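You operate a simulated robot arm through the tools that you are given. There is no shell and no other tool. Be economical: measure what you need, move in short steps, check, and stop when the job is done.

The job below is to be done with a simulated robot arm. You get a single attempt, and the scene is never put back.

JOB
Funnel the refill into the empty trial bottle and close it with the teal dropper.
Fine: beaker and funnel go back.

Only the result counts: the job must be done as asked and must still hold three seconds after the hand-in. Knocking over, shifting, dropping, spilling or breaking anything else fails it.

ROBOT AND FRAMES
A 7-joint arm with a two-finger parallel gripper, fixed in place. Base frame: the origin is at the foot of the arm, x ahead of it, y to its left, z up; the work surface is at about z = 0.95. Units: m, degrees, N and s.
With the tool pointing down near the work surface it reaches from about 0.22 to 0.68 m from the base axis. Its first joint turns from -66.0 to 66.0 degrees. Payload 2.4 kg.
Tool frame: the origin (TCP) lies between the finger pads and is the grasp point; the fingertips stand 0.03 m ahead of it; z points along the fingers, y is the line along which they close. Largest opening 0.094 m; finger width 0.028, thickness 0.01; the body of the gripper, 0.05 by 0.096 m, starts 0.055 m behind the TCP.
Orientation is told as [roll, pitch, yaw] about the base's x, y, z axes, in that order, counted from this pose: with the fingers straight down and closing along the base's y, the tool's x points along the base's -x, its y along +y and its z along -z.

CONTROLS
- The arm moves only by the tool nudge_tool. Its argument "plan" is a list of rows, each a list of 3 entries, a list of its own where there are three numbers: the shift along the tool's x, y, z in m, then the turn, a rotation vector about the tool's x, y, z in degrees, then the finger opening in m, from 0 to 0.094. In form: [[[dx, dy, dz], [ax, ay, az], grip], ...]. A call has 1 to 10 rows; each row is the pose to reach, as a shift and turn from the pose commanded when the call began, along the tool's axes at that moment. Rows are played at 5 a second. More than 0.05 m and 8.6 degrees between two rows, or a gripper value outside its range, and nothing of the call is played. A pose out of reach is approached as far as the arm can. The call stops where the force on the tool passes 40 N (or 10 N more than at its start, if that is more) or the arm is blocked; 0.2 s more then pass. Each finger travels about 0.153 m/s and halts on what it meets, pressing with about 44 N; the grip force reading is that of the motor and also rises with nothing between the fingers. The clock runs only during rows and for 0.2 s after the last one: add rows that repeat a pose to give the fingers time. The reply holds the time, the measured pose of the TCP, the force on the tool along the base axes, the opening and the grip force, in the units named above and with some noise, and new pictures: "pictures" is both (left out), scene, wrist or none.
- Cameras (640 x 400 px; columns grow to the right, rows downward): "scene" is fixed at [0.0645, 0.4905, 1.4577]; the picture's right is [-0.58, -0.81, 0.00], its down [-0.35, 0.25, -0.90] and it looks along [0.73, -0.53, -0.43] (base axes); focal length 280 px, centre (320, 200). "wrist" rides on the gripper at [0.076, 0.014, -0.102] in the tool frame; the picture's right is [-0.18, 0.98, 0.00], its down [-0.75, -0.14, -0.64] and it looks along [-0.63, -0.12, 0.77] (tool axes); focal length 243 px, centre (320, 200). There is no depth. A picture from a camera that has moved, and an enlarged one, comes with that camera's place and axes in the base frame and with its lens. The place of the scene camera against the robot may be out by one fixed shift of up to 0.012 m in any direction.
- zoom(camera, box): a new picture of the part [left, top, right, bottom] of that camera's present view, enlarged. No time passes.
- hand_in(): hands the job in; it is judged then, once.

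Work in short steps. Places have to be worked out from the pictures, the camera data and where the tool is seen: move nearer, look again, correct. Check each grasp and each placing, and mend what went wrong. You have 120 turns and 170 pictures in all, those below and enlarged ones among them. Open the gripper and draw the arm clear of the work before you hand the job in, unless the task says otherwise; then end with one line.

The tools are called after "Request:" by a JSON object that holds its "name" and its "arguments". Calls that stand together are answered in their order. nudge_tool: Moves the arm, as the interface text tells. Its arguments: {"type":"object","properties":{"plan":{"type":"array","items":{"type":"array"}},"pictures":{"type":"string","enum":["both","scene","wrist","none"]}},"required":["plan"]} The other tools are called the same way: zoom (camera, box) takes an enlarged picture of a part of a camera's view; hand_in () hands the job in.

At the start:

```text
t: 0.0
eef_pos: [0.3143, 0.1475, 1.3284]
orientation: [0.0, -0.1, 0.0]
force: [0.8, 0.3, -0.5]
width: 0.0941
gripper_force: 0.0
```

scene: 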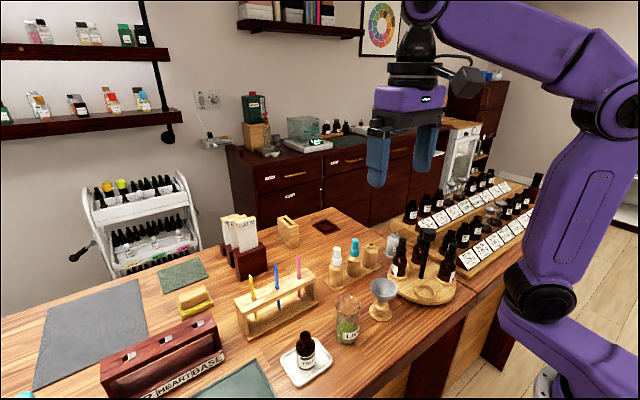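
wrist: 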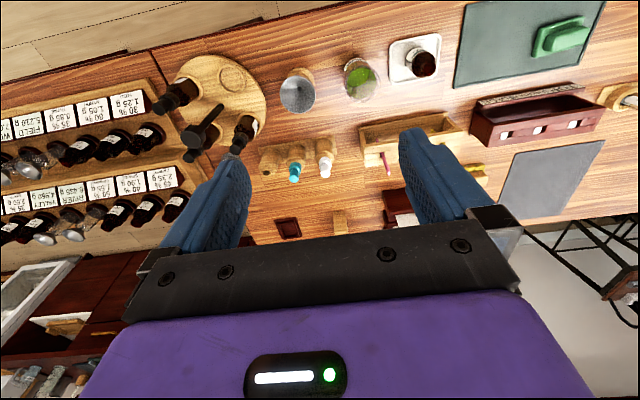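

I see a beaker with green liquid, a funnel on a stand, a tray with a bottle, and three small bottles/droppers on a rack. I'll zoom for detail before moving.

Request:
{"name": "zoom", "arguments": {"camera": "scene", "box": [270, 220, 470, 390]}}

Request:
{"name": "zoom", "arguments": {"camera": "wrist", "box": [150, 20, 470, 220]}}

```text
2.35 times, centred on (370, 305) of scene
camera zoom: at [0.0645, 0.4905, 1.4577], right [-0.58, -0.81, 0.0], down [-0.35, 0.25, -0.9], along [0.73, -0.53, -0.43], focal length 659 px, centre (202, -47)
```

zoom: 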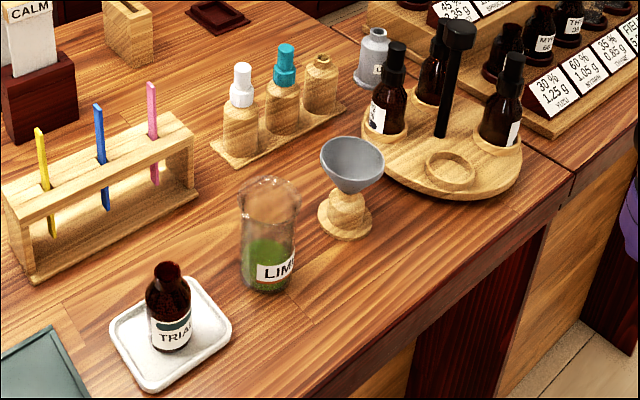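

```text
2.00 times, centred on (310, 120) of wrist
camera zoom: at [0.2366, 0.162, 1.4314], right [0.18, 0.98, 0.0], down [0.75, -0.14, 0.64], along [0.63, -0.12, -0.77], focal length 485 px, centre (340, 360)
```

zoom: 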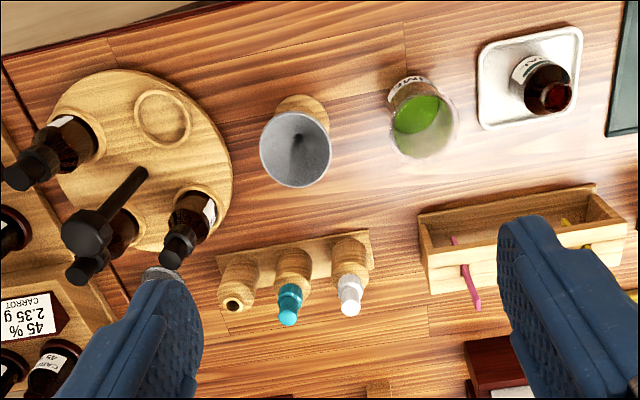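

Rough estimates: funnel ≈(0.33,0.11), rim z≈1.07; beaker ≈(0.35,0.205), top ≈1.06; TRIAL bottle ≈(0.35,0.31). I'll hover above the funnel for a closer look.

Request:
{"name": "nudge_tool", "arguments": {"plan": [[[-0.005, -0.012, 0.045], [0, 0, 0], 0.094], [[-0.01, -0.025, 0.09], [0, 0, 0], 0.094], [[-0.017, -0.0375, 0.13], [0, 0, 0], 0.094], [[-0.017, -0.0375, 0.13], [0, 0, 0], 0.094]]}}

```text
t: 1.0
eef_pos: [0.3304, 0.1101, 1.1974]
orientation: [0.0, 0.0, 0.1]
force: [-0.8, -0.3, 0.0]
width: 0.0939
gripper_force: 0.0
camera wrist: at [0.2532, 0.1255, 1.3], right [0.18, 0.98, 0.0], down [0.75, -0.14, 0.64], along [0.63, -0.12, -0.77], focal length 243 px, centre (320, 200)
```

scene: 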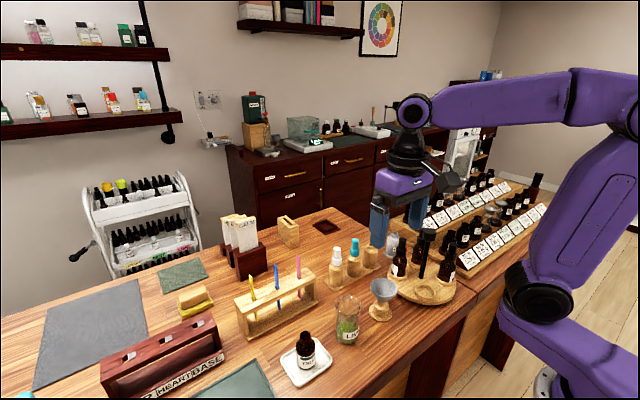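
wrist: 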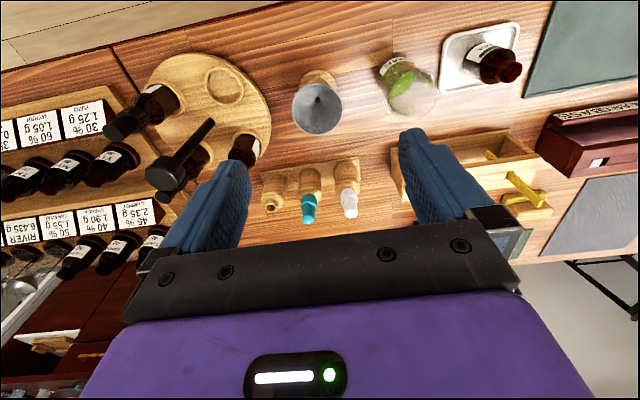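

The funnel seems lower than I first thought (rim ~1.0). I zoom the wrist view for precise pixels.

Request:
{"name": "zoom", "arguments": {"camera": "wrist", "box": [240, 10, 540, 230]}}

Request:
{"name": "zoom", "arguments": {"camera": "scene", "box": [320, 230, 440, 350]}}

```text
1.82 times, centred on (390, 120) of wrist
camera zoom: at [0.2532, 0.1255, 1.3], right [0.18, 0.98, 0.0], down [0.75, -0.14, 0.64], along [0.63, -0.12, -0.77], focal length 441 px, centre (193, 346)
```

zoom: 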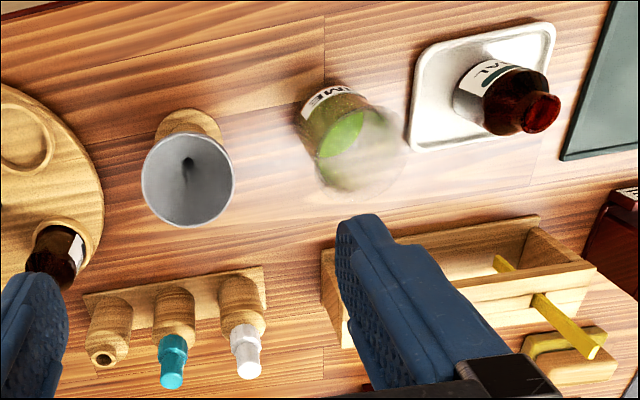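

```text
3.33 times, centred on (380, 290) of scene
camera zoom: at [0.0645, 0.4905, 1.4577], right [-0.58, -0.81, 0.0], down [-0.35, 0.25, -0.9], along [0.73, -0.53, -0.43], focal length 933 px, centre (120, -100)
```

zoom: 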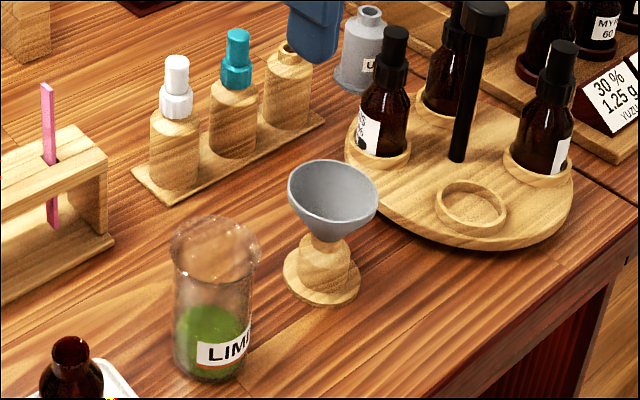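

Estimates: funnel rim ≈(0.352,0.105,1.02), ⌀0.058; beaker ≈(0.353,0.208), ⌀0.054, top 1.048; bottle mouth ≈(0.345,0.303,1.03). I descend partway over the funnel and check centring.

Request:
{"name": "nudge_tool", "arguments": {"plan": [[[-0.0216, -0.005, 0.04], [0, 0, 0], 0.085], [[-0.0216, -0.005, 0.08], [0, 0, 0], 0.085], [[-0.0216, -0.005, 0.115], [0, 0, 0], 0.085], [[-0.0216, -0.005, 0.115], [0, 0, 0], 0.085]]}}

Request:
{"name": "zoom", "arguments": {"camera": "scene", "box": [300, 200, 460, 320]}}

```text
t: 2.0
eef_pos: [0.3506, 0.1049, 1.0844]
orientation: [0.0, 0.1, 0.0]
force: [-0.3, 0.1, 0.2]
width: 0.0849
gripper_force: 0.1
camera wrist: at [0.274, 0.1205, 1.1859], right [0.18, 0.98, 0.0], down [0.75, -0.14, 0.64], along [0.63, -0.12, -0.77], focal length 243 px, centre (320, 200)
```

scene: 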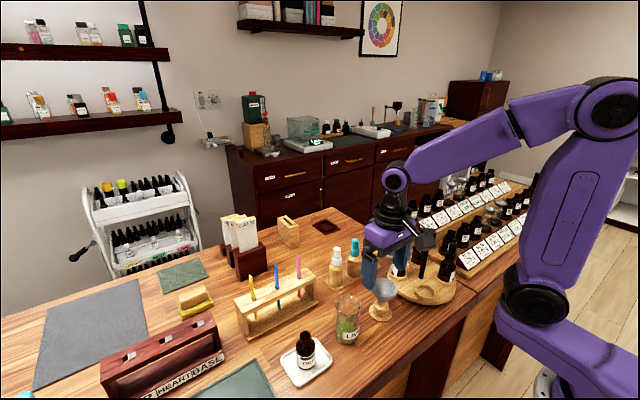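
wrist: 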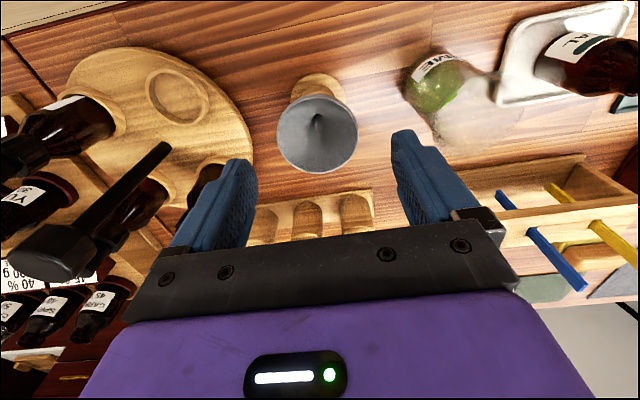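

```text
3.33 times, centred on (380, 260) of scene
camera zoom: at [0.0645, 0.4905, 1.4577], right [-0.58, -0.81, 0.0], down [-0.35, 0.25, -0.9], along [0.73, -0.53, -0.43], focal length 933 px, centre (120, 0)
```

zoom: 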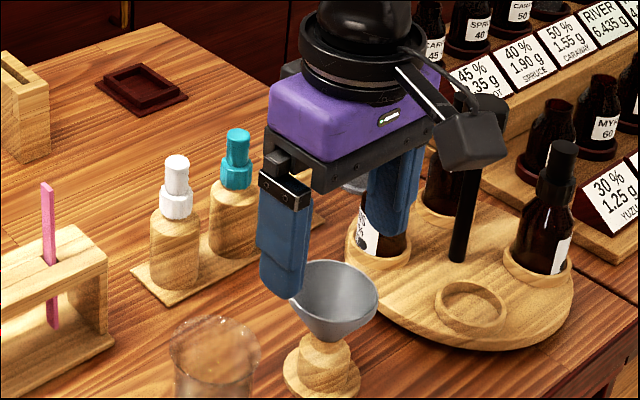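

The rim triangulates to (0.3475,0.104,1.021). I descend so the rim is between the pads, staying open.

Request:
{"name": "nudge_tool", "arguments": {"plan": [[[0.003, -0.001, 0.035], [0, 0, 0], 0.085], [[0.003, -0.001, 0.055], [0, 0, 0], 0.085], [[0.003, -0.001, 0.071], [0, 0, 0], 0.085], [[0.003, -0.001, 0.071], [0, 0, 0], 0.085]]}}

Request:
{"name": "zoom", "arguments": {"camera": "scene", "box": [300, 200, 460, 320]}}

```text
t: 3.0
eef_pos: [0.3475, 0.1049, 1.0117]
orientation: [0.0, -0.1, 0.0]
force: [-0.3, 0.0, 0.6]
width: 0.0848
gripper_force: 0.0
camera wrist: at [0.2711, 0.1191, 1.1145], right [0.18, 0.98, 0.0], down [0.75, -0.14, 0.64], along [0.63, -0.12, -0.77], focal length 243 px, centre (320, 200)
```

scene: 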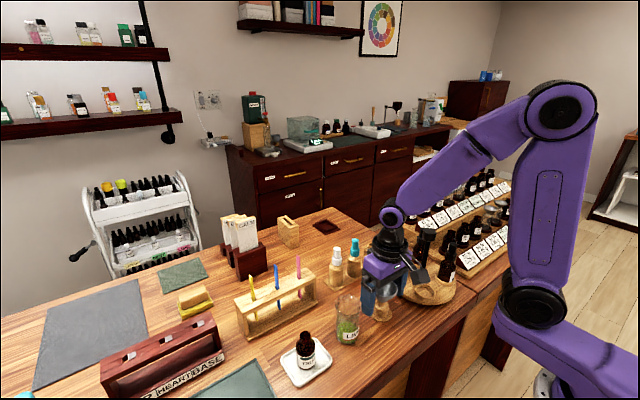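
wrist: 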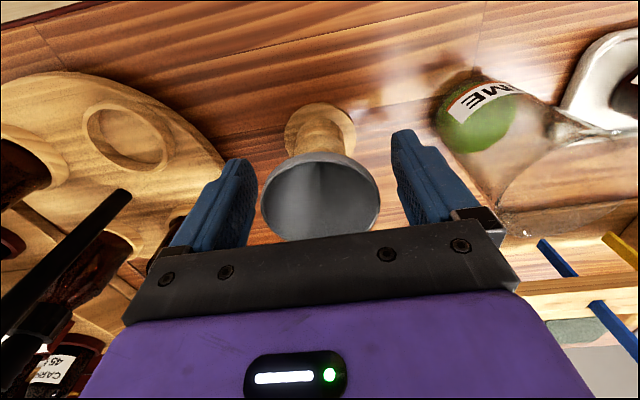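

```text
3.33 times, centred on (380, 260) of scene
camera zoom: at [0.0645, 0.4905, 1.4577], right [-0.58, -0.81, 0.0], down [-0.35, 0.25, -0.9], along [0.73, -0.53, -0.43], focal length 933 px, centre (120, 0)
```

zoom: 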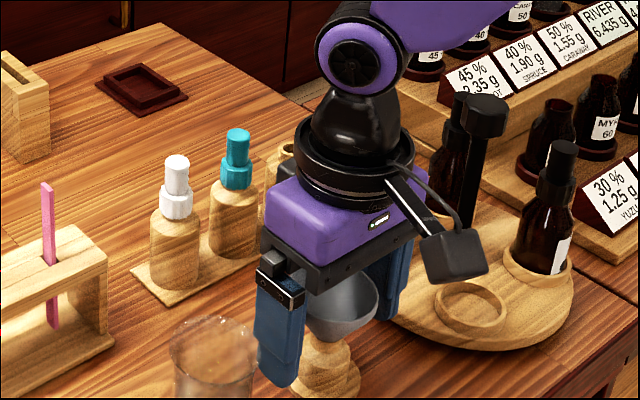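

The rim is centred between the pads. I close.

Request:
{"name": "nudge_tool", "arguments": {"plan": [[[0, 0, 0], [0, 0, 0], 0.065], [[0, 0, 0], [0, 0, 0], 0.04], [[0, 0, 0], [0, 0, 0], 0.04]], "pictures": "wrist"}}

```text
t: 3.8
eef_pos: [0.3478, 0.1055, 1.0128]
orientation: [0.0, 0.0, 0.0]
force: [0.2, -0.4, -0.2]
width: 0.0586
gripper_force: 14.2
camera wrist: at [0.2711, 0.1191, 1.1147], right [0.18, 0.98, 0.0], down [0.75, -0.14, 0.64], along [0.63, -0.12, -0.77], focal length 243 px, centre (320, 200)
```

wrist: 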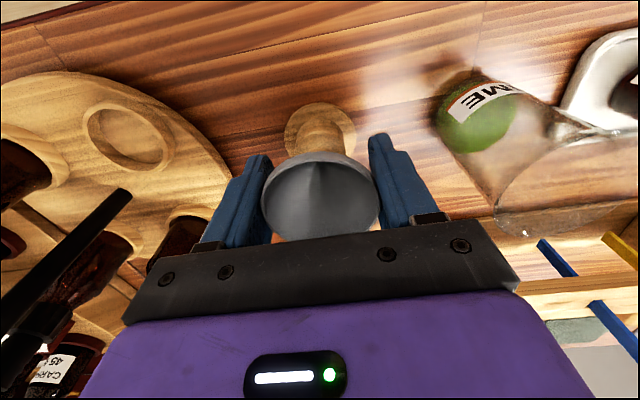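

Held at 0.0586. I lift straight up 0.1 m and look.

Request:
{"name": "nudge_tool", "arguments": {"plan": [[[0, 0, -0.01], [0, 0, 0], 0.04], [[0, 0, -0.03], [0, 0, 0], 0.04], [[0, 0, -0.06], [0, 0, 0], 0.04], [[0, 0, -0.1], [0, 0, 0], 0.04], [[0, 0, -0.13], [0, 0, 0], 0.04], [[0, 0, -0.13], [0, 0, 0], 0.04]]}}

Request:
{"name": "zoom", "arguments": {"camera": "scene", "box": [300, 180, 460, 320]}}

```text
t: 5.2
eef_pos: [0.3479, 0.1025, 1.1428]
orientation: [0.0, 0.1, 0.0]
force: [-0.1, 0.4, -0.1]
width: 0.0585
gripper_force: 14.3
camera wrist: at [0.2706, 0.1187, 1.2456], right [0.18, 0.98, 0.0], down [0.75, -0.14, 0.64], along [0.63, -0.12, -0.77], focal length 243 px, centre (320, 200)
```

scene: 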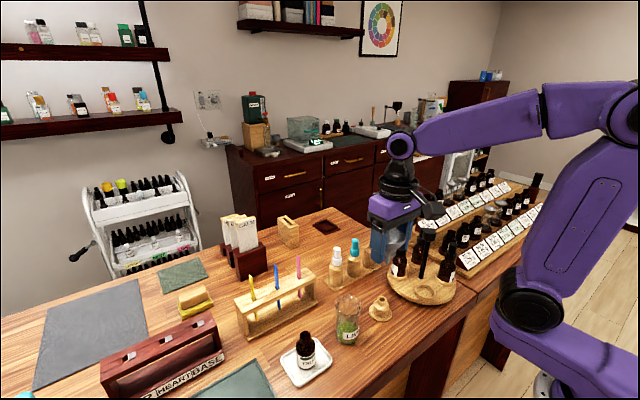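
wrist: 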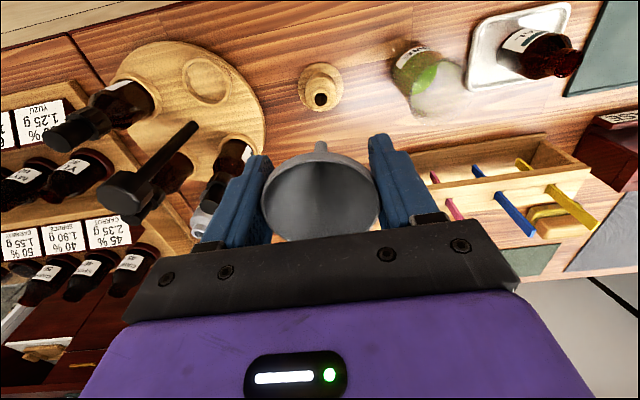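

```text
2.86 times, centred on (380, 250) of scene
camera zoom: at [0.0645, 0.4905, 1.4577], right [-0.58, -0.81, 0.0], down [-0.35, 0.25, -0.9], along [0.73, -0.53, -0.43], focal length 800 px, centre (149, 57)
```

zoom: 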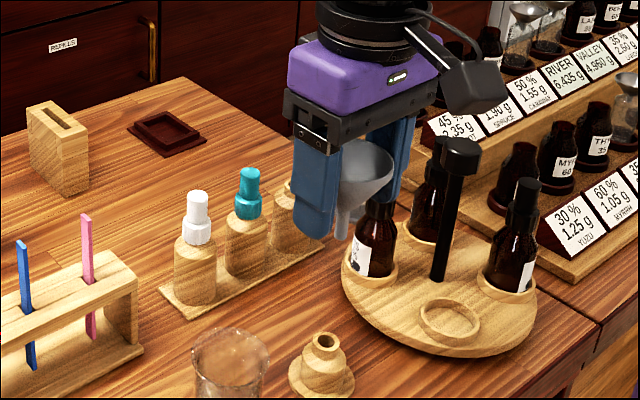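

Funnel held upright; stem tip ≈0.058 below the TCP (z≈1.085), clearing beaker and bottle. I carry it over to just short of the bottle and look.

Request:
{"name": "nudge_tool", "arguments": {"plan": [[[0.001, 0.03, -0.01], [0, 0, 0], 0.04], [[0.001, 0.07, -0.01], [0, 0, 0], 0.04], [[0.002, 0.11, -0.01], [0, 0, 0], 0.04], [[0.003, 0.15, -0.01], [0, 0, 0], 0.04], [[0.003, 0.18, -0.01], [0, 0, 0], 0.04], [[0.003, 0.195, -0.01], [0, 0, 0], 0.04], [[0.003, 0.195, -0.01], [0, 0, 0], 0.04]]}}

Request:
{"name": "zoom", "arguments": {"camera": "scene", "box": [240, 220, 400, 400]}}

Request:
{"name": "zoom", "arguments": {"camera": "wrist", "box": [220, 0, 420, 240]}}

```text
t: 6.8
eef_pos: [0.3457, 0.3012, 1.153]
orientation: [0.0, -0.1, 0.0]
force: [-0.8, -0.4, 0.0]
width: 0.0586
gripper_force: 14.0
camera wrist: at [0.2688, 0.3152, 1.2559], right [0.18, 0.98, 0.0], down [0.75, -0.14, 0.64], along [0.63, -0.12, -0.77], focal length 243 px, centre (320, 200)
```

scene: 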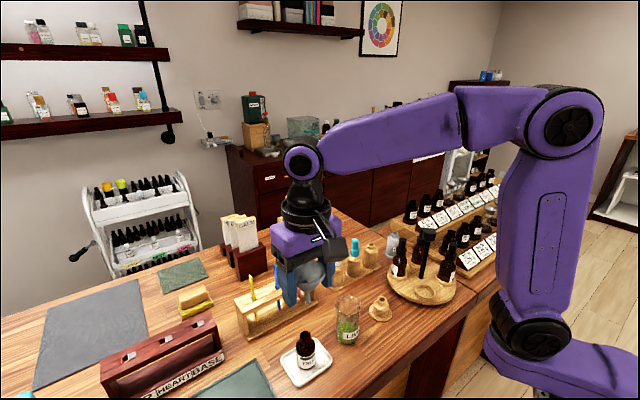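
wrist: 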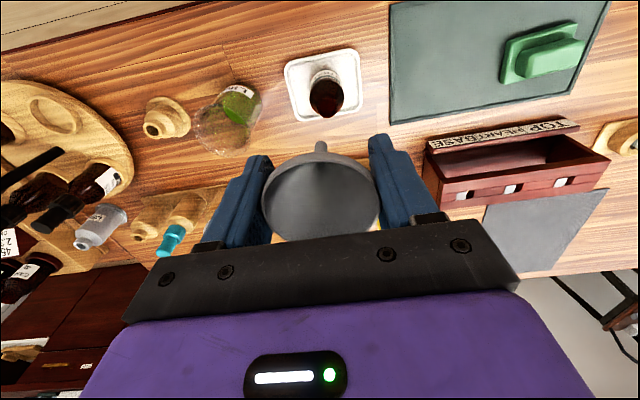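

```text
2.22 times, centred on (320, 310) of scene
camera zoom: at [0.0645, 0.4905, 1.4577], right [-0.58, -0.81, 0.0], down [-0.35, 0.25, -0.9], along [0.73, -0.53, -0.43], focal length 622 px, centre (320, -44)
```

zoom: 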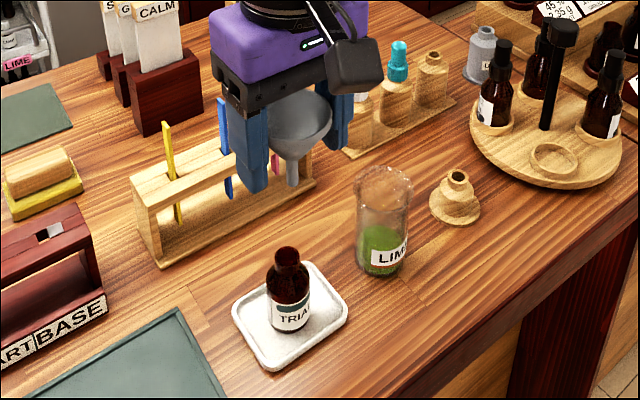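

```text
1.67 times, centred on (320, 120) of wrist
camera zoom: at [0.2688, 0.3152, 1.2559], right [0.18, 0.98, 0.0], down [0.75, -0.14, 0.64], along [0.63, -0.12, -0.77], focal length 404 px, centre (320, 333)
```

zoom: 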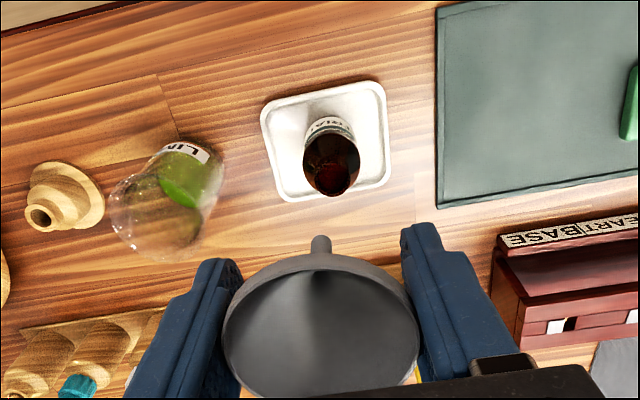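

I need the bottle mouth location more finely; enlarging.

Request:
{"name": "zoom", "arguments": {"camera": "wrist", "box": [290, 50, 370, 170]}}

Request:
{"name": "zoom", "arguments": {"camera": "scene", "box": [280, 250, 340, 390]}}

```text
3.33 times, centred on (330, 110) of wrist
camera zoom: at [0.2688, 0.3152, 1.2559], right [0.18, 0.98, 0.0], down [0.75, -0.14, 0.64], along [0.63, -0.12, -0.77], focal length 809 px, centre (287, 500)
```

zoom: 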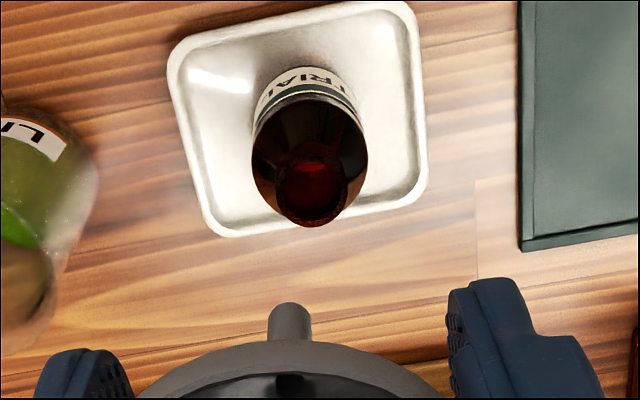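

```text
2.86 times, centred on (310, 320) of scene
camera zoom: at [0.0645, 0.4905, 1.4577], right [-0.58, -0.81, 0.0], down [-0.35, 0.25, -0.9], along [0.73, -0.53, -0.43], focal length 800 px, centre (349, -143)
```

zoom: 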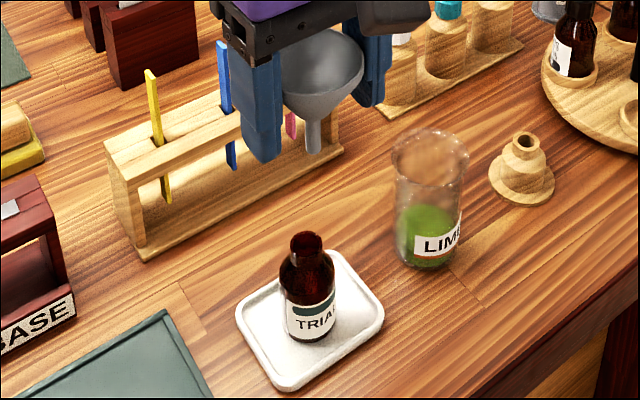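

Mouth ≈(0.345,0.307,1.035); stem tip is ≈0.053 below TCP. I shift +6 mm in y and descend to leave about 1 cm gap.

Request:
{"name": "nudge_tool", "arguments": {"plan": [[[0.0005, 0.006, 0.02], [0, 0, 0], 0.04], [[0.0005, 0.006, 0.04], [0, 0, 0], 0.04], [[0.0005, 0.006, 0.053], [0, 0, 0], 0.04], [[0.0005, 0.006, 0.053], [0, 0, 0], 0.04]], "pictures": "none"}}

Request:
{"name": "zoom", "arguments": {"camera": "scene", "box": [260, 260, 360, 390]}}

Request:
{"name": "zoom", "arguments": {"camera": "wrist", "box": [250, 50, 390, 190]}}

```text
t: 7.8
eef_pos: [0.3463, 0.3056, 1.0997]
orientation: [0.0, 0.0, 0.0]
force: [0.9, 0.1, -0.2]
width: 0.0586
gripper_force: 14.6
```

```text
3.08 times, centred on (310, 325) of scene
camera zoom: at [0.0645, 0.4905, 1.4577], right [-0.58, -0.81, 0.0], down [-0.35, 0.25, -0.9], along [0.73, -0.53, -0.43], focal length 862 px, centre (351, -185)
```

zoom: 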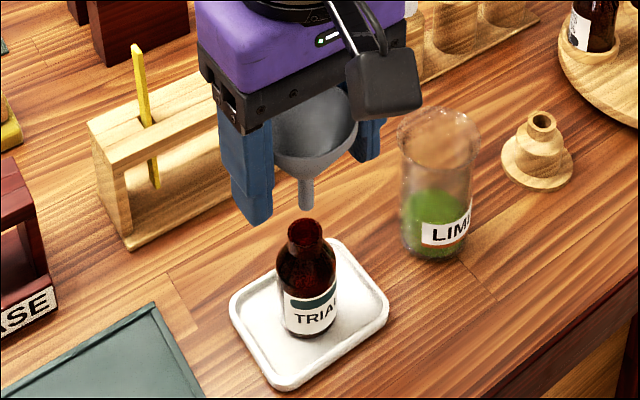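

```text
2.86 times, centred on (320, 120) of wrist
camera zoom: at [0.2687, 0.3208, 1.2023], right [0.18, 0.98, 0.0], down [0.75, -0.14, 0.64], along [0.63, -0.12, -0.77], focal length 693 px, centre (320, 429)
```

zoom: 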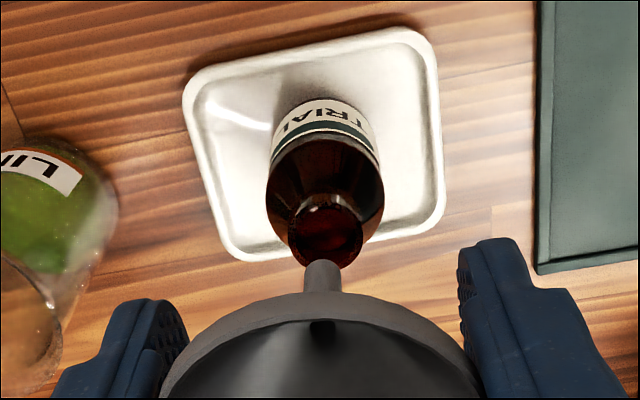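

Nearly aligned (mouth ≈(0.345,0.308)). I nudge +1.5 mm y, −1 mm x, and lower the stem tip about 1 cm into the neck, watching force.

Request:
{"name": "nudge_tool", "arguments": {"plan": [[[0.001, 0.0015, 0.005], [0, 0, 0], 0.04], [[0.001, 0.0015, 0.012], [0, 0, 0], 0.04], [[0.001, 0.0015, 0.019], [0, 0, 0], 0.04], [[0.001, 0.0015, 0.019], [0, 0, 0], 0.04]], "pictures": "none"}}

Request:
{"name": "zoom", "arguments": {"camera": "scene", "box": [260, 260, 360, 390]}}

Request:
{"name": "zoom", "arguments": {"camera": "wrist", "box": [250, 50, 390, 190]}}

```text
t: 8.8
eef_pos: [0.3445, 0.3066, 1.0814]
orientation: [0.0, 0.0, 0.0]
force: [-0.1, -0.2, -0.5]
width: 0.0587
gripper_force: 14.3
```

```text
3.08 times, centred on (310, 325) of scene
camera zoom: at [0.0645, 0.4905, 1.4577], right [-0.58, -0.81, 0.0], down [-0.35, 0.25, -0.9], along [0.73, -0.53, -0.43], focal length 862 px, centre (351, -185)
```

zoom: 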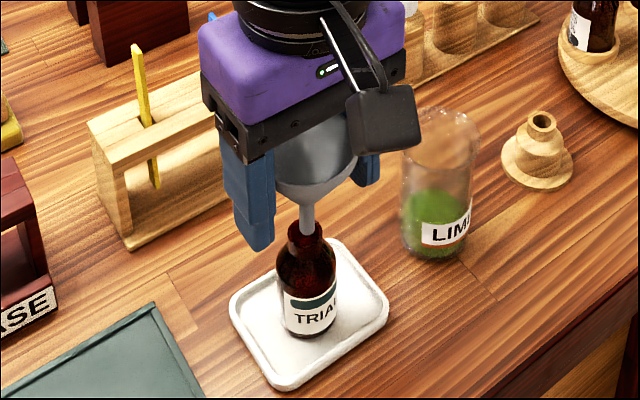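

```text
2.86 times, centred on (320, 120) of wrist
camera zoom: at [0.2681, 0.3211, 1.1838], right [0.18, 0.98, 0.0], down [0.75, -0.14, 0.64], along [0.63, -0.12, -0.77], focal length 693 px, centre (320, 429)
```

zoom: 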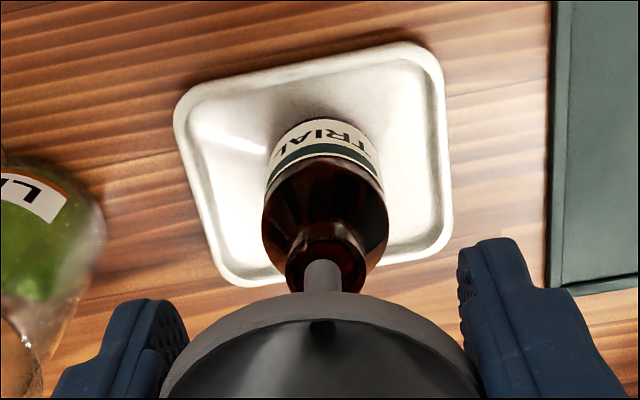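

The stem is in the neck. I continue down slowly, until contact.

Request:
{"name": "nudge_tool", "arguments": {"plan": [[[0, 0.001, 0.004], [0, 0, 0], 0.04], [[0, 0.001, 0.008], [0, 0, 0], 0.04], [[0, 0.001, 0.012], [0, 0, 0], 0.04], [[0, 0.001, 0.015], [0, 0, 0], 0.04], [[0, 0.001, 0.015], [0, 0, 0], 0.04]], "pictures": "none"}}

Request:
{"name": "zoom", "arguments": {"camera": "scene", "box": [260, 260, 360, 390]}}

Request:
{"name": "zoom", "arguments": {"camera": "wrist", "box": [250, 50, 390, 190]}}

```text
t: 10.0
eef_pos: [0.3456, 0.3074, 1.0657]
orientation: [0.0, -0.1, 0.0]
force: [-0.4, 0.8, -0.7]
width: 0.0586
gripper_force: 13.9
```

```text
3.08 times, centred on (310, 325) of scene
camera zoom: at [0.0645, 0.4905, 1.4577], right [-0.58, -0.81, 0.0], down [-0.35, 0.25, -0.9], along [0.73, -0.53, -0.43], focal length 862 px, centre (351, -185)
```

zoom: 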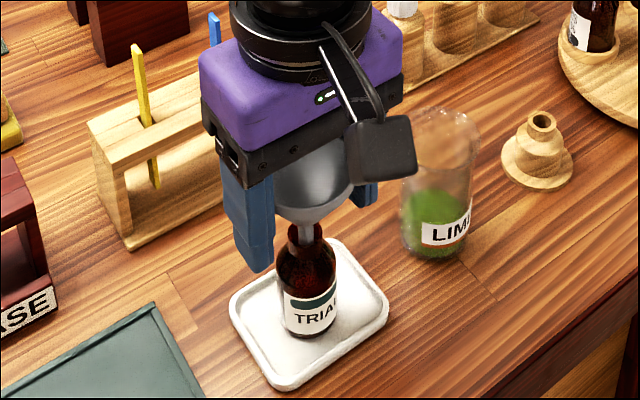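

```text
2.86 times, centred on (320, 120) of wrist
camera zoom: at [0.268, 0.3222, 1.168], right [0.18, 0.98, 0.0], down [0.75, -0.14, 0.64], along [0.63, -0.12, -0.77], focal length 693 px, centre (320, 429)
```

zoom: 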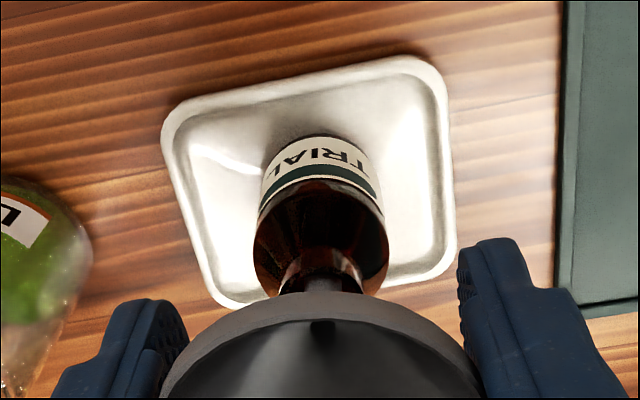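

Still about 8 mm of stem above the mouth. Continuing down 7 mm.

Request:
{"name": "nudge_tool", "arguments": {"plan": [[[0, 0, 0.003], [0, 0, 0], 0.04], [[0, 0, 0.005], [0, 0, 0], 0.04], [[0, 0, 0.007], [0, 0, 0], 0.04], [[0, 0, 0.007], [0, 0, 0], 0.04]], "pictures": "none"}}

Request:
{"name": "zoom", "arguments": {"camera": "scene", "box": [270, 270, 340, 350]}}

```text
t: 11.0
eef_pos: [0.3458, 0.3065, 1.0584]
orientation: [0.0, 0.0, 0.1]
force: [-0.9, 0.0, 0.1]
width: 0.0583
gripper_force: 14.4
```

```text
5.00 times, centred on (305, 310) of scene
camera zoom: at [0.0645, 0.4905, 1.4577], right [-0.58, -0.81, 0.0], down [-0.35, 0.25, -0.9], along [0.73, -0.53, -0.43], focal length 1400 px, centre (395, -350)
```

zoom: 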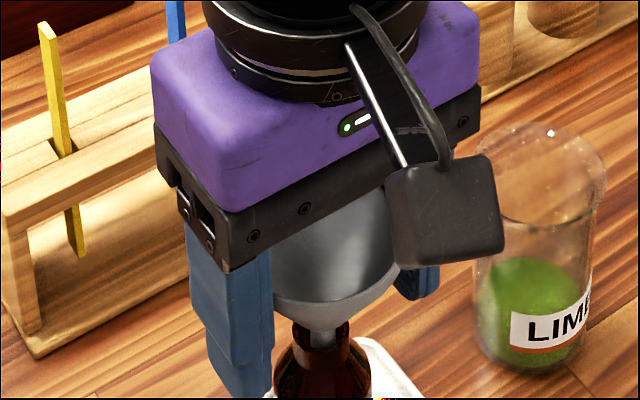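

No contact force yet; a few mm more.

Request:
{"name": "nudge_tool", "arguments": {"plan": [[[0, 0, 0.001], [0, 0, 0], 0.04], [[0, 0, 0.002], [0, 0, 0], 0.04], [[0, 0, 0.003], [0, 0, 0], 0.04], [[0, 0, 0.004], [0, 0, 0], 0.04], [[0, 0, 0.004], [0, 0, 0], 0.04]], "pictures": "none"}}

Request:
{"name": "zoom", "arguments": {"camera": "scene", "box": [270, 300, 340, 380]}}

```text
t: 12.2
eef_pos: [0.3442, 0.3073, 1.0547]
orientation: [0.0, 0.1, 0.0]
force: [0.9, -0.3, -0.6]
width: 0.0588
gripper_force: 14.7
```

```text
5.00 times, centred on (305, 340) of scene
camera zoom: at [0.0645, 0.4905, 1.4577], right [-0.58, -0.81, 0.0], down [-0.35, 0.25, -0.9], along [0.73, -0.53, -0.43], focal length 1400 px, centre (395, -500)
```

zoom: 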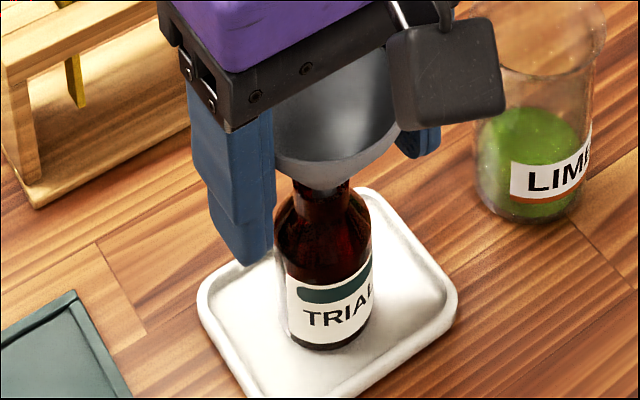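

Very nearly seated; 3 mm more in 1 mm steps.

Request:
{"name": "nudge_tool", "arguments": {"plan": [[[0, 0, 0.001], [0, 0, 0], 0.04], [[0, 0, 0.002], [0, 0, 0], 0.04], [[0, 0, 0.003], [0, 0, 0], 0.04], [[0, 0, 0.003], [0, 0, 0], 0.04]], "pictures": "none"}}

Request:
{"name": "zoom", "arguments": {"camera": "scene", "box": [270, 300, 340, 380]}}

```text
t: 13.2
eef_pos: [0.3449, 0.3073, 1.0512]
orientation: [0.0, 0.0, 0.0]
force: [0.5, 0.0, 0.7]
width: 0.0587
gripper_force: 13.7
```

```text
5.00 times, centred on (305, 340) of scene
camera zoom: at [0.0645, 0.4905, 1.4577], right [-0.58, -0.81, 0.0], down [-0.35, 0.25, -0.9], along [0.73, -0.53, -0.43], focal length 1400 px, centre (395, -500)
```

zoom: 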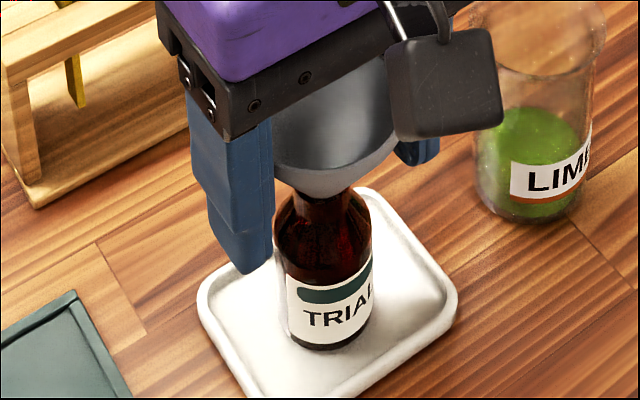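

Still no force; 3 mm more.

Request:
{"name": "nudge_tool", "arguments": {"plan": [[[0, 0, 0.001], [0, 0, 0], 0.04], [[0, 0, 0.002], [0, 0, 0], 0.04], [[0, 0, 0.003], [0, 0, 0], 0.04], [[0, 0, 0.003], [0, 0, 0], 0.04]], "pictures": "none"}}

Request:
{"name": "zoom", "arguments": {"camera": "scene", "box": [270, 300, 340, 380]}}

```text
t: 14.2
eef_pos: [0.3439, 0.3075, 1.0476]
orientation: [-0.1, 0.0, 0.0]
force: [-0.1, 0.4, -0.1]
width: 0.0585
gripper_force: 13.8
```

```text
5.00 times, centred on (305, 340) of scene
camera zoom: at [0.0645, 0.4905, 1.4577], right [-0.58, -0.81, 0.0], down [-0.35, 0.25, -0.9], along [0.73, -0.53, -0.43], focal length 1400 px, centre (395, -500)
```

zoom: 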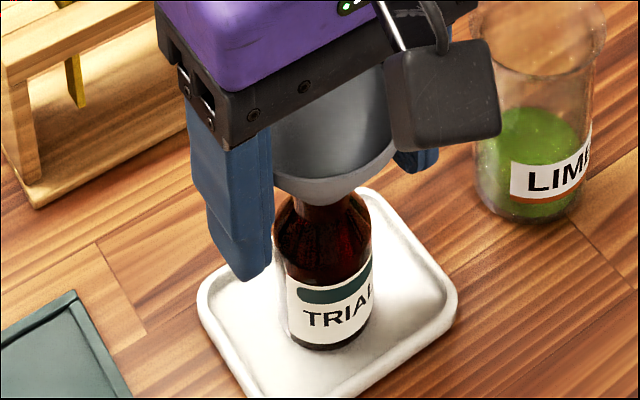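

Still unloaded; 3 mm more.

Request:
{"name": "nudge_tool", "arguments": {"plan": [[[0, 0, 0.001], [0, 0, 0], 0.04], [[0, 0, 0.002], [0, 0, 0], 0.04], [[0, 0, 0.003], [0, 0, 0], 0.04], [[0, 0, 0.003], [0, 0, 0], 0.04]], "pictures": "none"}}

Request:
{"name": "zoom", "arguments": {"camera": "wrist", "box": [230, 40, 410, 250]}}

```text
t: 15.2
eef_pos: [0.3448, 0.3074, 1.0454]
orientation: [0.1, -0.2, 0.1]
force: [0.5, 0.8, 10.0]
width: 0.0584
gripper_force: 14.5
```

```text
1.90 times, centred on (320, 145) of wrist
camera zoom: at [0.2678, 0.3224, 1.1483], right [0.18, 0.98, 0.0], down [0.75, -0.14, 0.64], along [0.63, -0.12, -0.77], focal length 462 px, centre (320, 305)
```

zoom: 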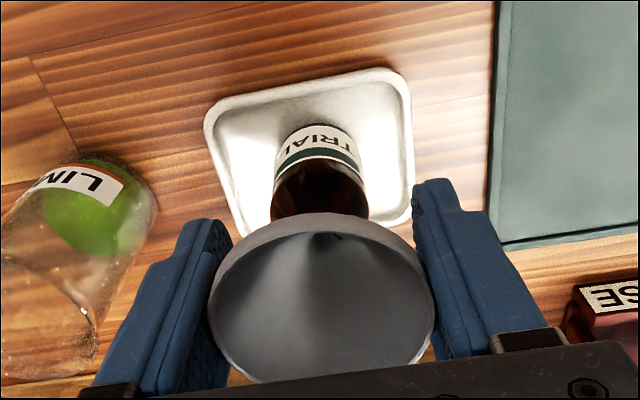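

Contact (10 N): seated with TCP z≈1.0455. I relax slightly and open just enough.

Request:
{"name": "nudge_tool", "arguments": {"plan": [[[0, 0, -0.001], [0, 0, 0], 0.055], [[0, 0, -0.001], [0, 0, 0], 0.065], [[0, 0, -0.001], [0, 0, 0], 0.078], [[0, 0, -0.001], [0, 0, 0], 0.078]], "pictures": "none"}}

Request:
{"name": "zoom", "arguments": {"camera": "wrist", "box": [230, 40, 410, 250]}}

```text
t: 16.2
eef_pos: [0.3446, 0.3071, 1.0473]
orientation: [0.1, -0.1, 0.0]
force: [-0.4, -0.2, 0.0]
width: 0.0783
gripper_force: 0.0
```

```text
1.90 times, centred on (320, 145) of wrist
camera zoom: at [0.2678, 0.3225, 1.149], right [0.18, 0.98, 0.0], down [0.75, -0.14, 0.64], along [0.63, -0.12, -0.77], focal length 462 px, centre (320, 305)
```

zoom: 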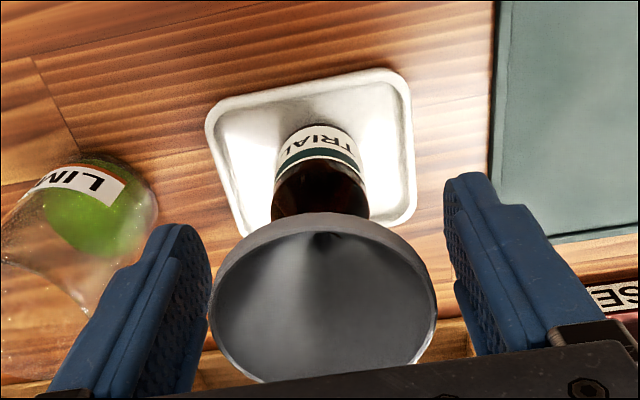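

Funnel stands freely on the bottle. I lift clear and look at everything before planning the beaker grasp.

Request:
{"name": "nudge_tool", "arguments": {"plan": [[[0, 0, -0.02], [0, 0, 0], 0.078], [[0, 0, -0.06], [0, 0, 0], 0.085], [[0, 0, -0.1], [0, 0, 0], 0.09], [[0.02, -0.04, -0.13], [0, 0, 0], 0.09], [[0.05, -0.08, -0.14], [0, 0, 0], 0.09], [[0.06, -0.104, -0.14], [0, 0, 0], 0.09], [[0.06, -0.104, -0.14], [0, 0, 0], 0.09]]}}

Request:
{"name": "zoom", "arguments": {"camera": "scene", "box": [270, 260, 390, 380]}}

Request:
{"name": "zoom", "arguments": {"camera": "wrist", "box": [220, 20, 500, 220]}}

```text
refused: row 4 steps farther than a row can; nothing moved
```

```text
3.33 times, centred on (330, 320) of scene
camera zoom: at [0.0645, 0.4905, 1.4577], right [-0.58, -0.81, 0.0], down [-0.35, 0.25, -0.9], along [0.73, -0.53, -0.43], focal length 933 px, centre (287, -200)
```

zoom: 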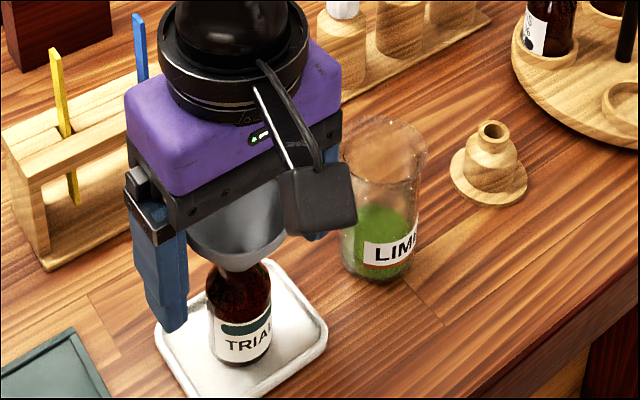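

```text
2.00 times, centred on (360, 120) of wrist
camera zoom: at [0.2678, 0.3225, 1.149], right [0.18, 0.98, 0.0], down [0.75, -0.14, 0.64], along [0.63, -0.12, -0.77], focal length 485 px, centre (240, 360)
```

zoom: 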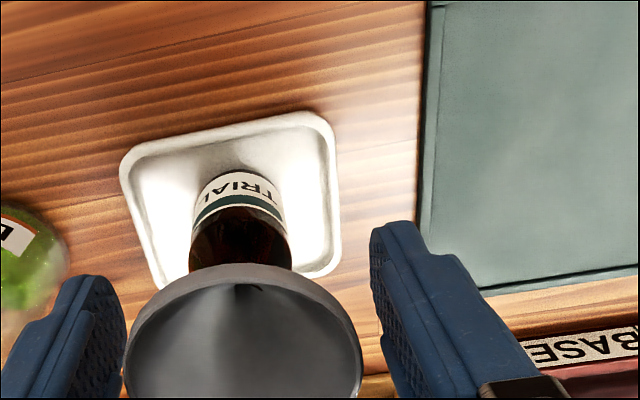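

A row step was too large; replay with smaller steps, including the start of the retreat.

Request:
{"name": "nudge_tool", "arguments": {"plan": [[[0, 0, -0.015], [0, 0, 0], 0.078], [[0, 0, -0.05], [0, 0, 0], 0.08], [[0, 0, -0.09], [0, 0, 0], 0.085], [[0, 0, -0.13], [0, 0, 0], 0.085], [[0.015, -0.03, -0.14], [0, 0, 0], 0.085], [[0.035, -0.07, -0.14], [0, 0, 0], 0.085], [[0.045, -0.104, -0.14], [0, 0, 0], 0.085], [[0.045, -0.104, -0.14], [0, 0, 0], 0.085]]}}

Request:
{"name": "zoom", "arguments": {"camera": "scene", "box": [270, 260, 390, 380]}}

Request:
{"name": "zoom", "arguments": {"camera": "wrist", "box": [220, 20, 500, 220]}}

```text
t: 18.0
eef_pos: [0.2985, 0.2035, 1.189]
orientation: [0.0, 0.0, 0.0]
force: [-0.6, 0.5, 1.3]
width: 0.0849
gripper_force: 0.0
camera wrist: at [0.2215, 0.2182, 1.2908], right [0.18, 0.98, 0.0], down [0.75, -0.14, 0.64], along [0.63, -0.12, -0.77], focal length 243 px, centre (320, 200)
```

scene: 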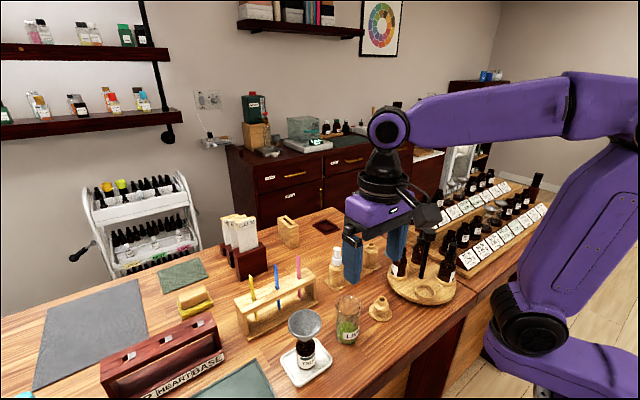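
wrist: 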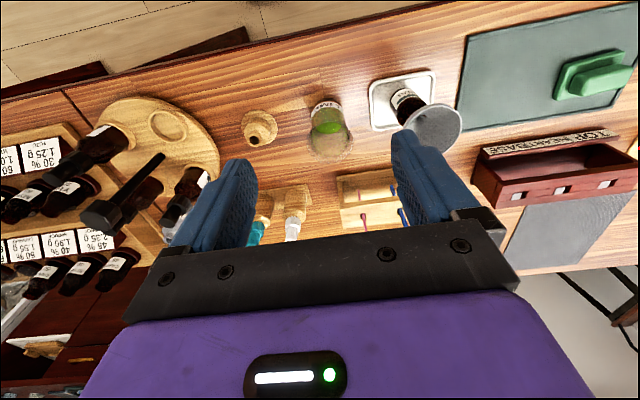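

```text
3.33 times, centred on (330, 320) of scene
camera zoom: at [0.0645, 0.4904, 1.4577], right [-0.58, -0.81, 0.0], down [-0.35, 0.25, -0.9], along [0.73, -0.53, -0.43], focal length 933 px, centre (287, -200)
```

zoom: 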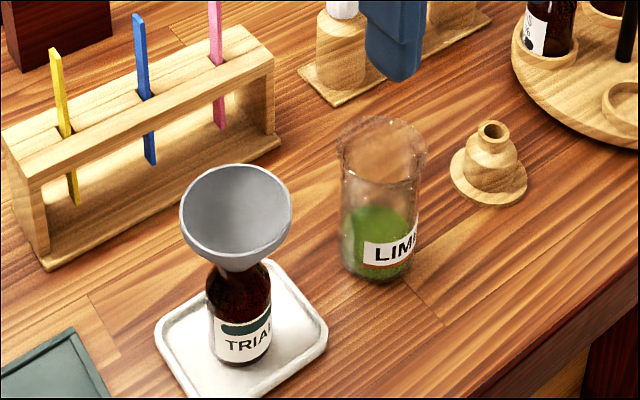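

```text
2.00 times, centred on (360, 120) of wrist
camera zoom: at [0.2215, 0.2182, 1.2908], right [0.18, 0.98, 0.0], down [0.75, -0.14, 0.64], along [0.63, -0.12, -0.77], focal length 485 px, centre (240, 360)
```

zoom: 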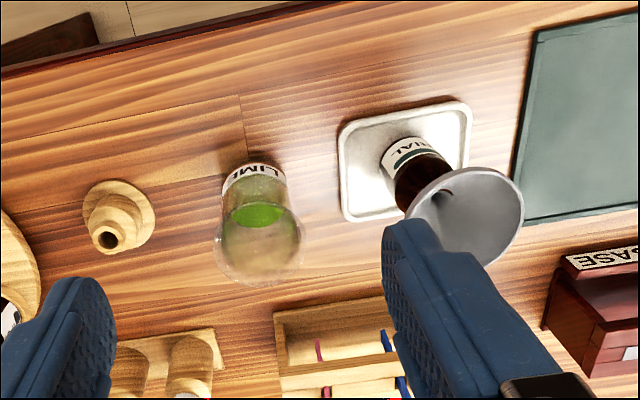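

Funnel sits well. Beaker ≈(0.347,0.204), ⌀≈0.052. Now I pitch the hand to 60° from vertical (fingers forward) up here, backing up a little in x.

Request:
{"name": "nudge_tool", "arguments": {"plan": [[[0.0, 0, 0], [0, -8.5, 0], 0.085], [[0.0, 0, 0], [0, -17, 0], 0.085], [[0.0, 0, 0], [0, -25.5, 0], 0.085], [[0.0, 0, 0], [0, -34, 0], 0.085], [[0.0, 0, 0], [0, -42.5, 0], 0.085], [[0.0, 0, 0], [0, -51, 0], 0.085], [[0.0, 0, 0], [0, -59.5, 0], 0.085], [[0.0, 0, 0], [0, -60, 0], 0.085], [[0.0, 0, 0], [0, -60, 0], 0.085]]}}

```text
t: 20.0
eef_pos: [0.3047, 0.2077, 1.199]
orientation: [0.0, -60.0, 0.0]
force: [0.2, -0.3, -0.2]
width: 0.0847
gripper_force: 0.1
out of reach, approached as far as the arm can: row 7, 8, 9
camera wrist: at [0.1764, 0.2239, 1.1847], right [0.09, 0.98, 0.16], down [-0.18, -0.14, 0.97], along [0.98, -0.12, 0.16], focal length 243 px, centre (320, 200)
```

scene: 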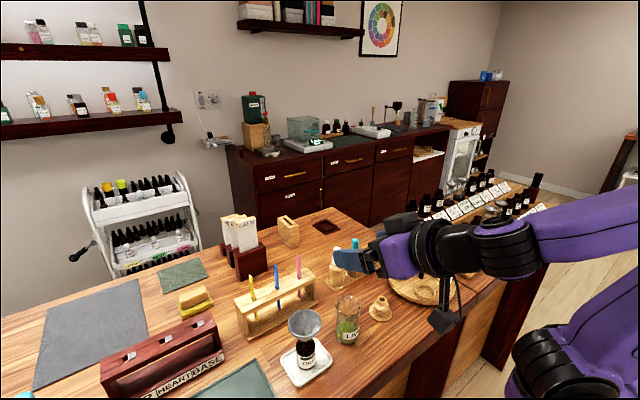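
wrist: 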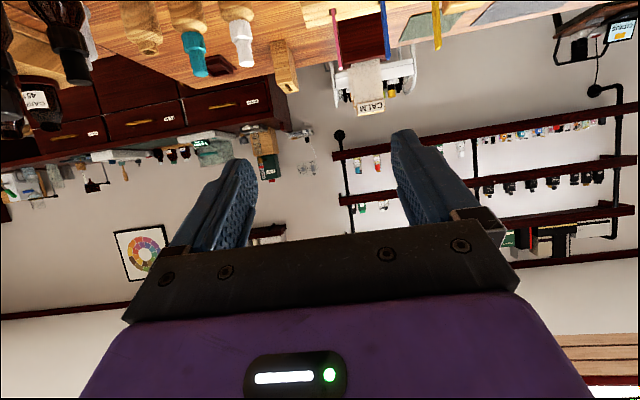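

Orientation reached, position just at the near limit. I move to above-behind the beaker at about (0.337,0.204,1.12) to see whether reach is fine there.

Request:
{"name": "nudge_tool", "arguments": {"plan": [[[0.013, 0, 0.022], [0, 0, 0], 0.085], [[0.027, 0, 0.045], [0, 0, 0], 0.085], [[0.0405, 0.001, 0.067], [0, 0, 0], 0.085], [[0.0405, 0.001, 0.067], [0, 0, 0], 0.085]]}}

Request:
{"name": "zoom", "arguments": {"camera": "scene", "box": [280, 200, 480, 360]}}

```text
t: 21.0
eef_pos: [0.3687, 0.2062, 1.1583]
orientation: [0.1, -59.8, -0.1]
force: [0.6, -1.0, -0.5]
width: 0.0852
gripper_force: 0.0
out of reach, approached as far as the arm can: row 1, 2, 3, 4
camera wrist: at [0.2406, 0.2212, 1.1431], right [0.09, 0.98, 0.16], down [-0.18, -0.14, 0.97], along [0.98, -0.12, 0.16], focal length 243 px, centre (320, 200)
```

scene: 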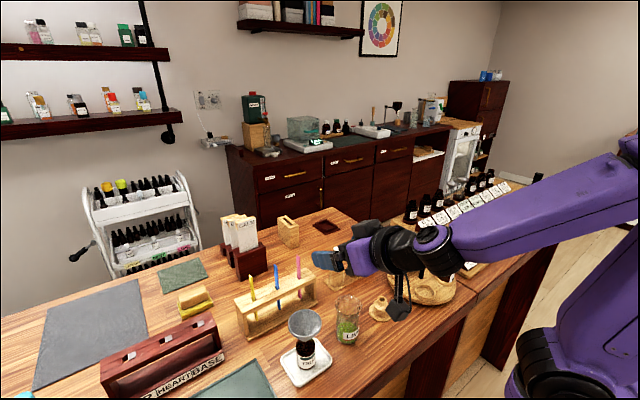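
wrist: 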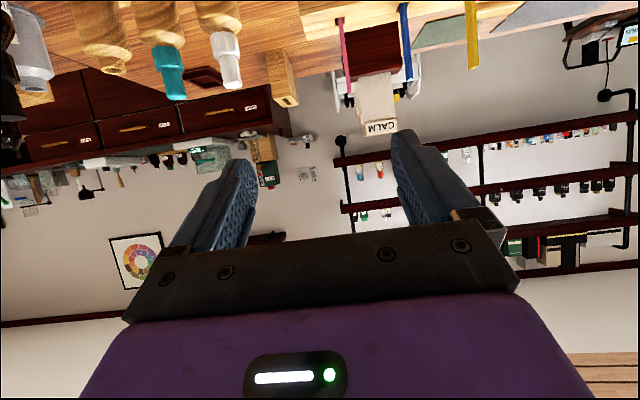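

```text
2.50 times, centred on (380, 280) of scene
camera zoom: at [0.0645, 0.4904, 1.4577], right [-0.58, -0.81, 0.0], down [-0.35, 0.25, -0.9], along [0.73, -0.53, -0.43], focal length 700 px, centre (170, 0)
```

zoom: 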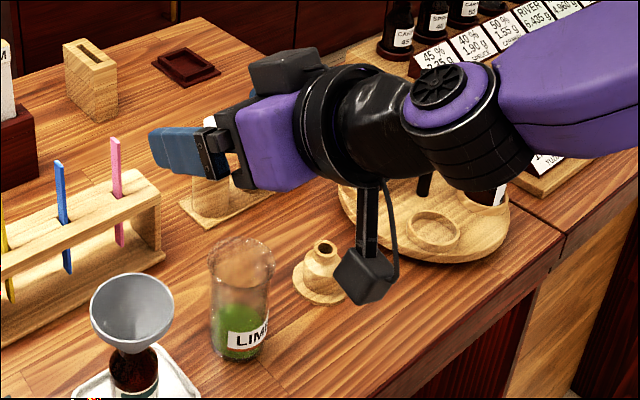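

At 60° the arm cannot get low here. I'll ease the pitch to 45° and see whether (0.337,0.204,1.12) is reachable.

Request:
{"name": "nudge_tool", "arguments": {"plan": [[[0, 0, 0], [0, 7.5, 0], 0.085], [[0, 0, 0], [0, 15, 0], 0.085], [[0, 0, 0], [0, 15, 0], 0.085]], "pictures": "none"}}

```text
t: 21.8
eef_pos: [0.3664, 0.207, 1.1591]
orientation: [0.1, -45.1, -0.1]
force: [0.0, 0.0, -0.1]
width: 0.0851
gripper_force: 0.0
```

Pose is clipped to what was reached. Now at 45°, move to (0.337,0.204,1.09), tips still above the beaker rim.

Request:
{"name": "nudge_tool", "arguments": {"plan": [[[0.023, -0.001, 0.009], [0, 0, 0], 0.085], [[0.046, -0.002, 0.018], [0, 0, 0], 0.085], [[0.0696, -0.003, 0.028], [0, 0, 0], 0.085], [[0.0696, -0.003, 0.028], [0, 0, 0], 0.085]]}}

```text
t: 22.8
eef_pos: [0.3456, 0.2076, 1.1045]
orientation: [0.1, -44.8, 0.0]
force: [-0.1, 0.1, -0.3]
width: 0.0849
gripper_force: 0.0
out of reach, approached as far as the arm can: row 3, 4
camera wrist: at [0.2188, 0.2239, 1.1238], right [0.13, 0.98, 0.13], down [0.08, -0.14, 0.99], along [0.99, -0.12, -0.1], focal length 243 px, centre (320, 200)
```

scene: 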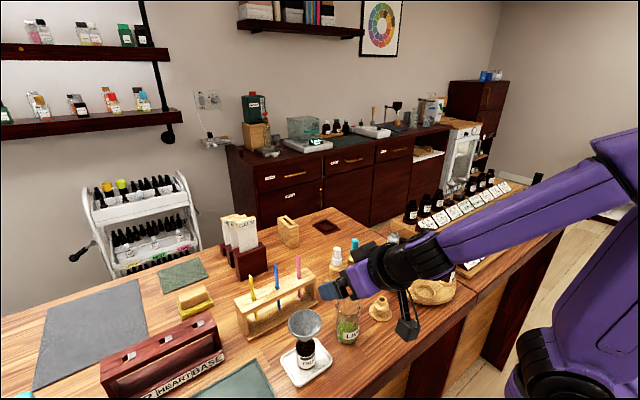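
wrist: 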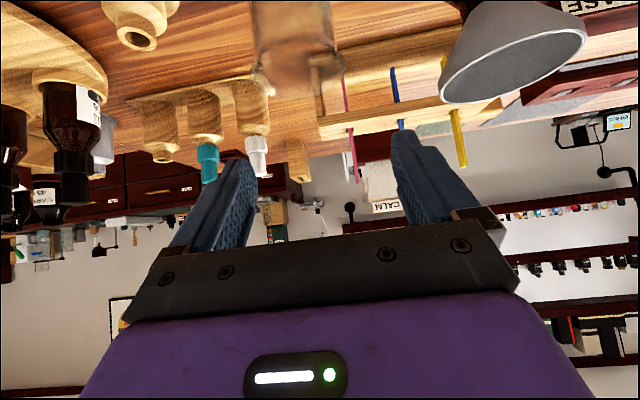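

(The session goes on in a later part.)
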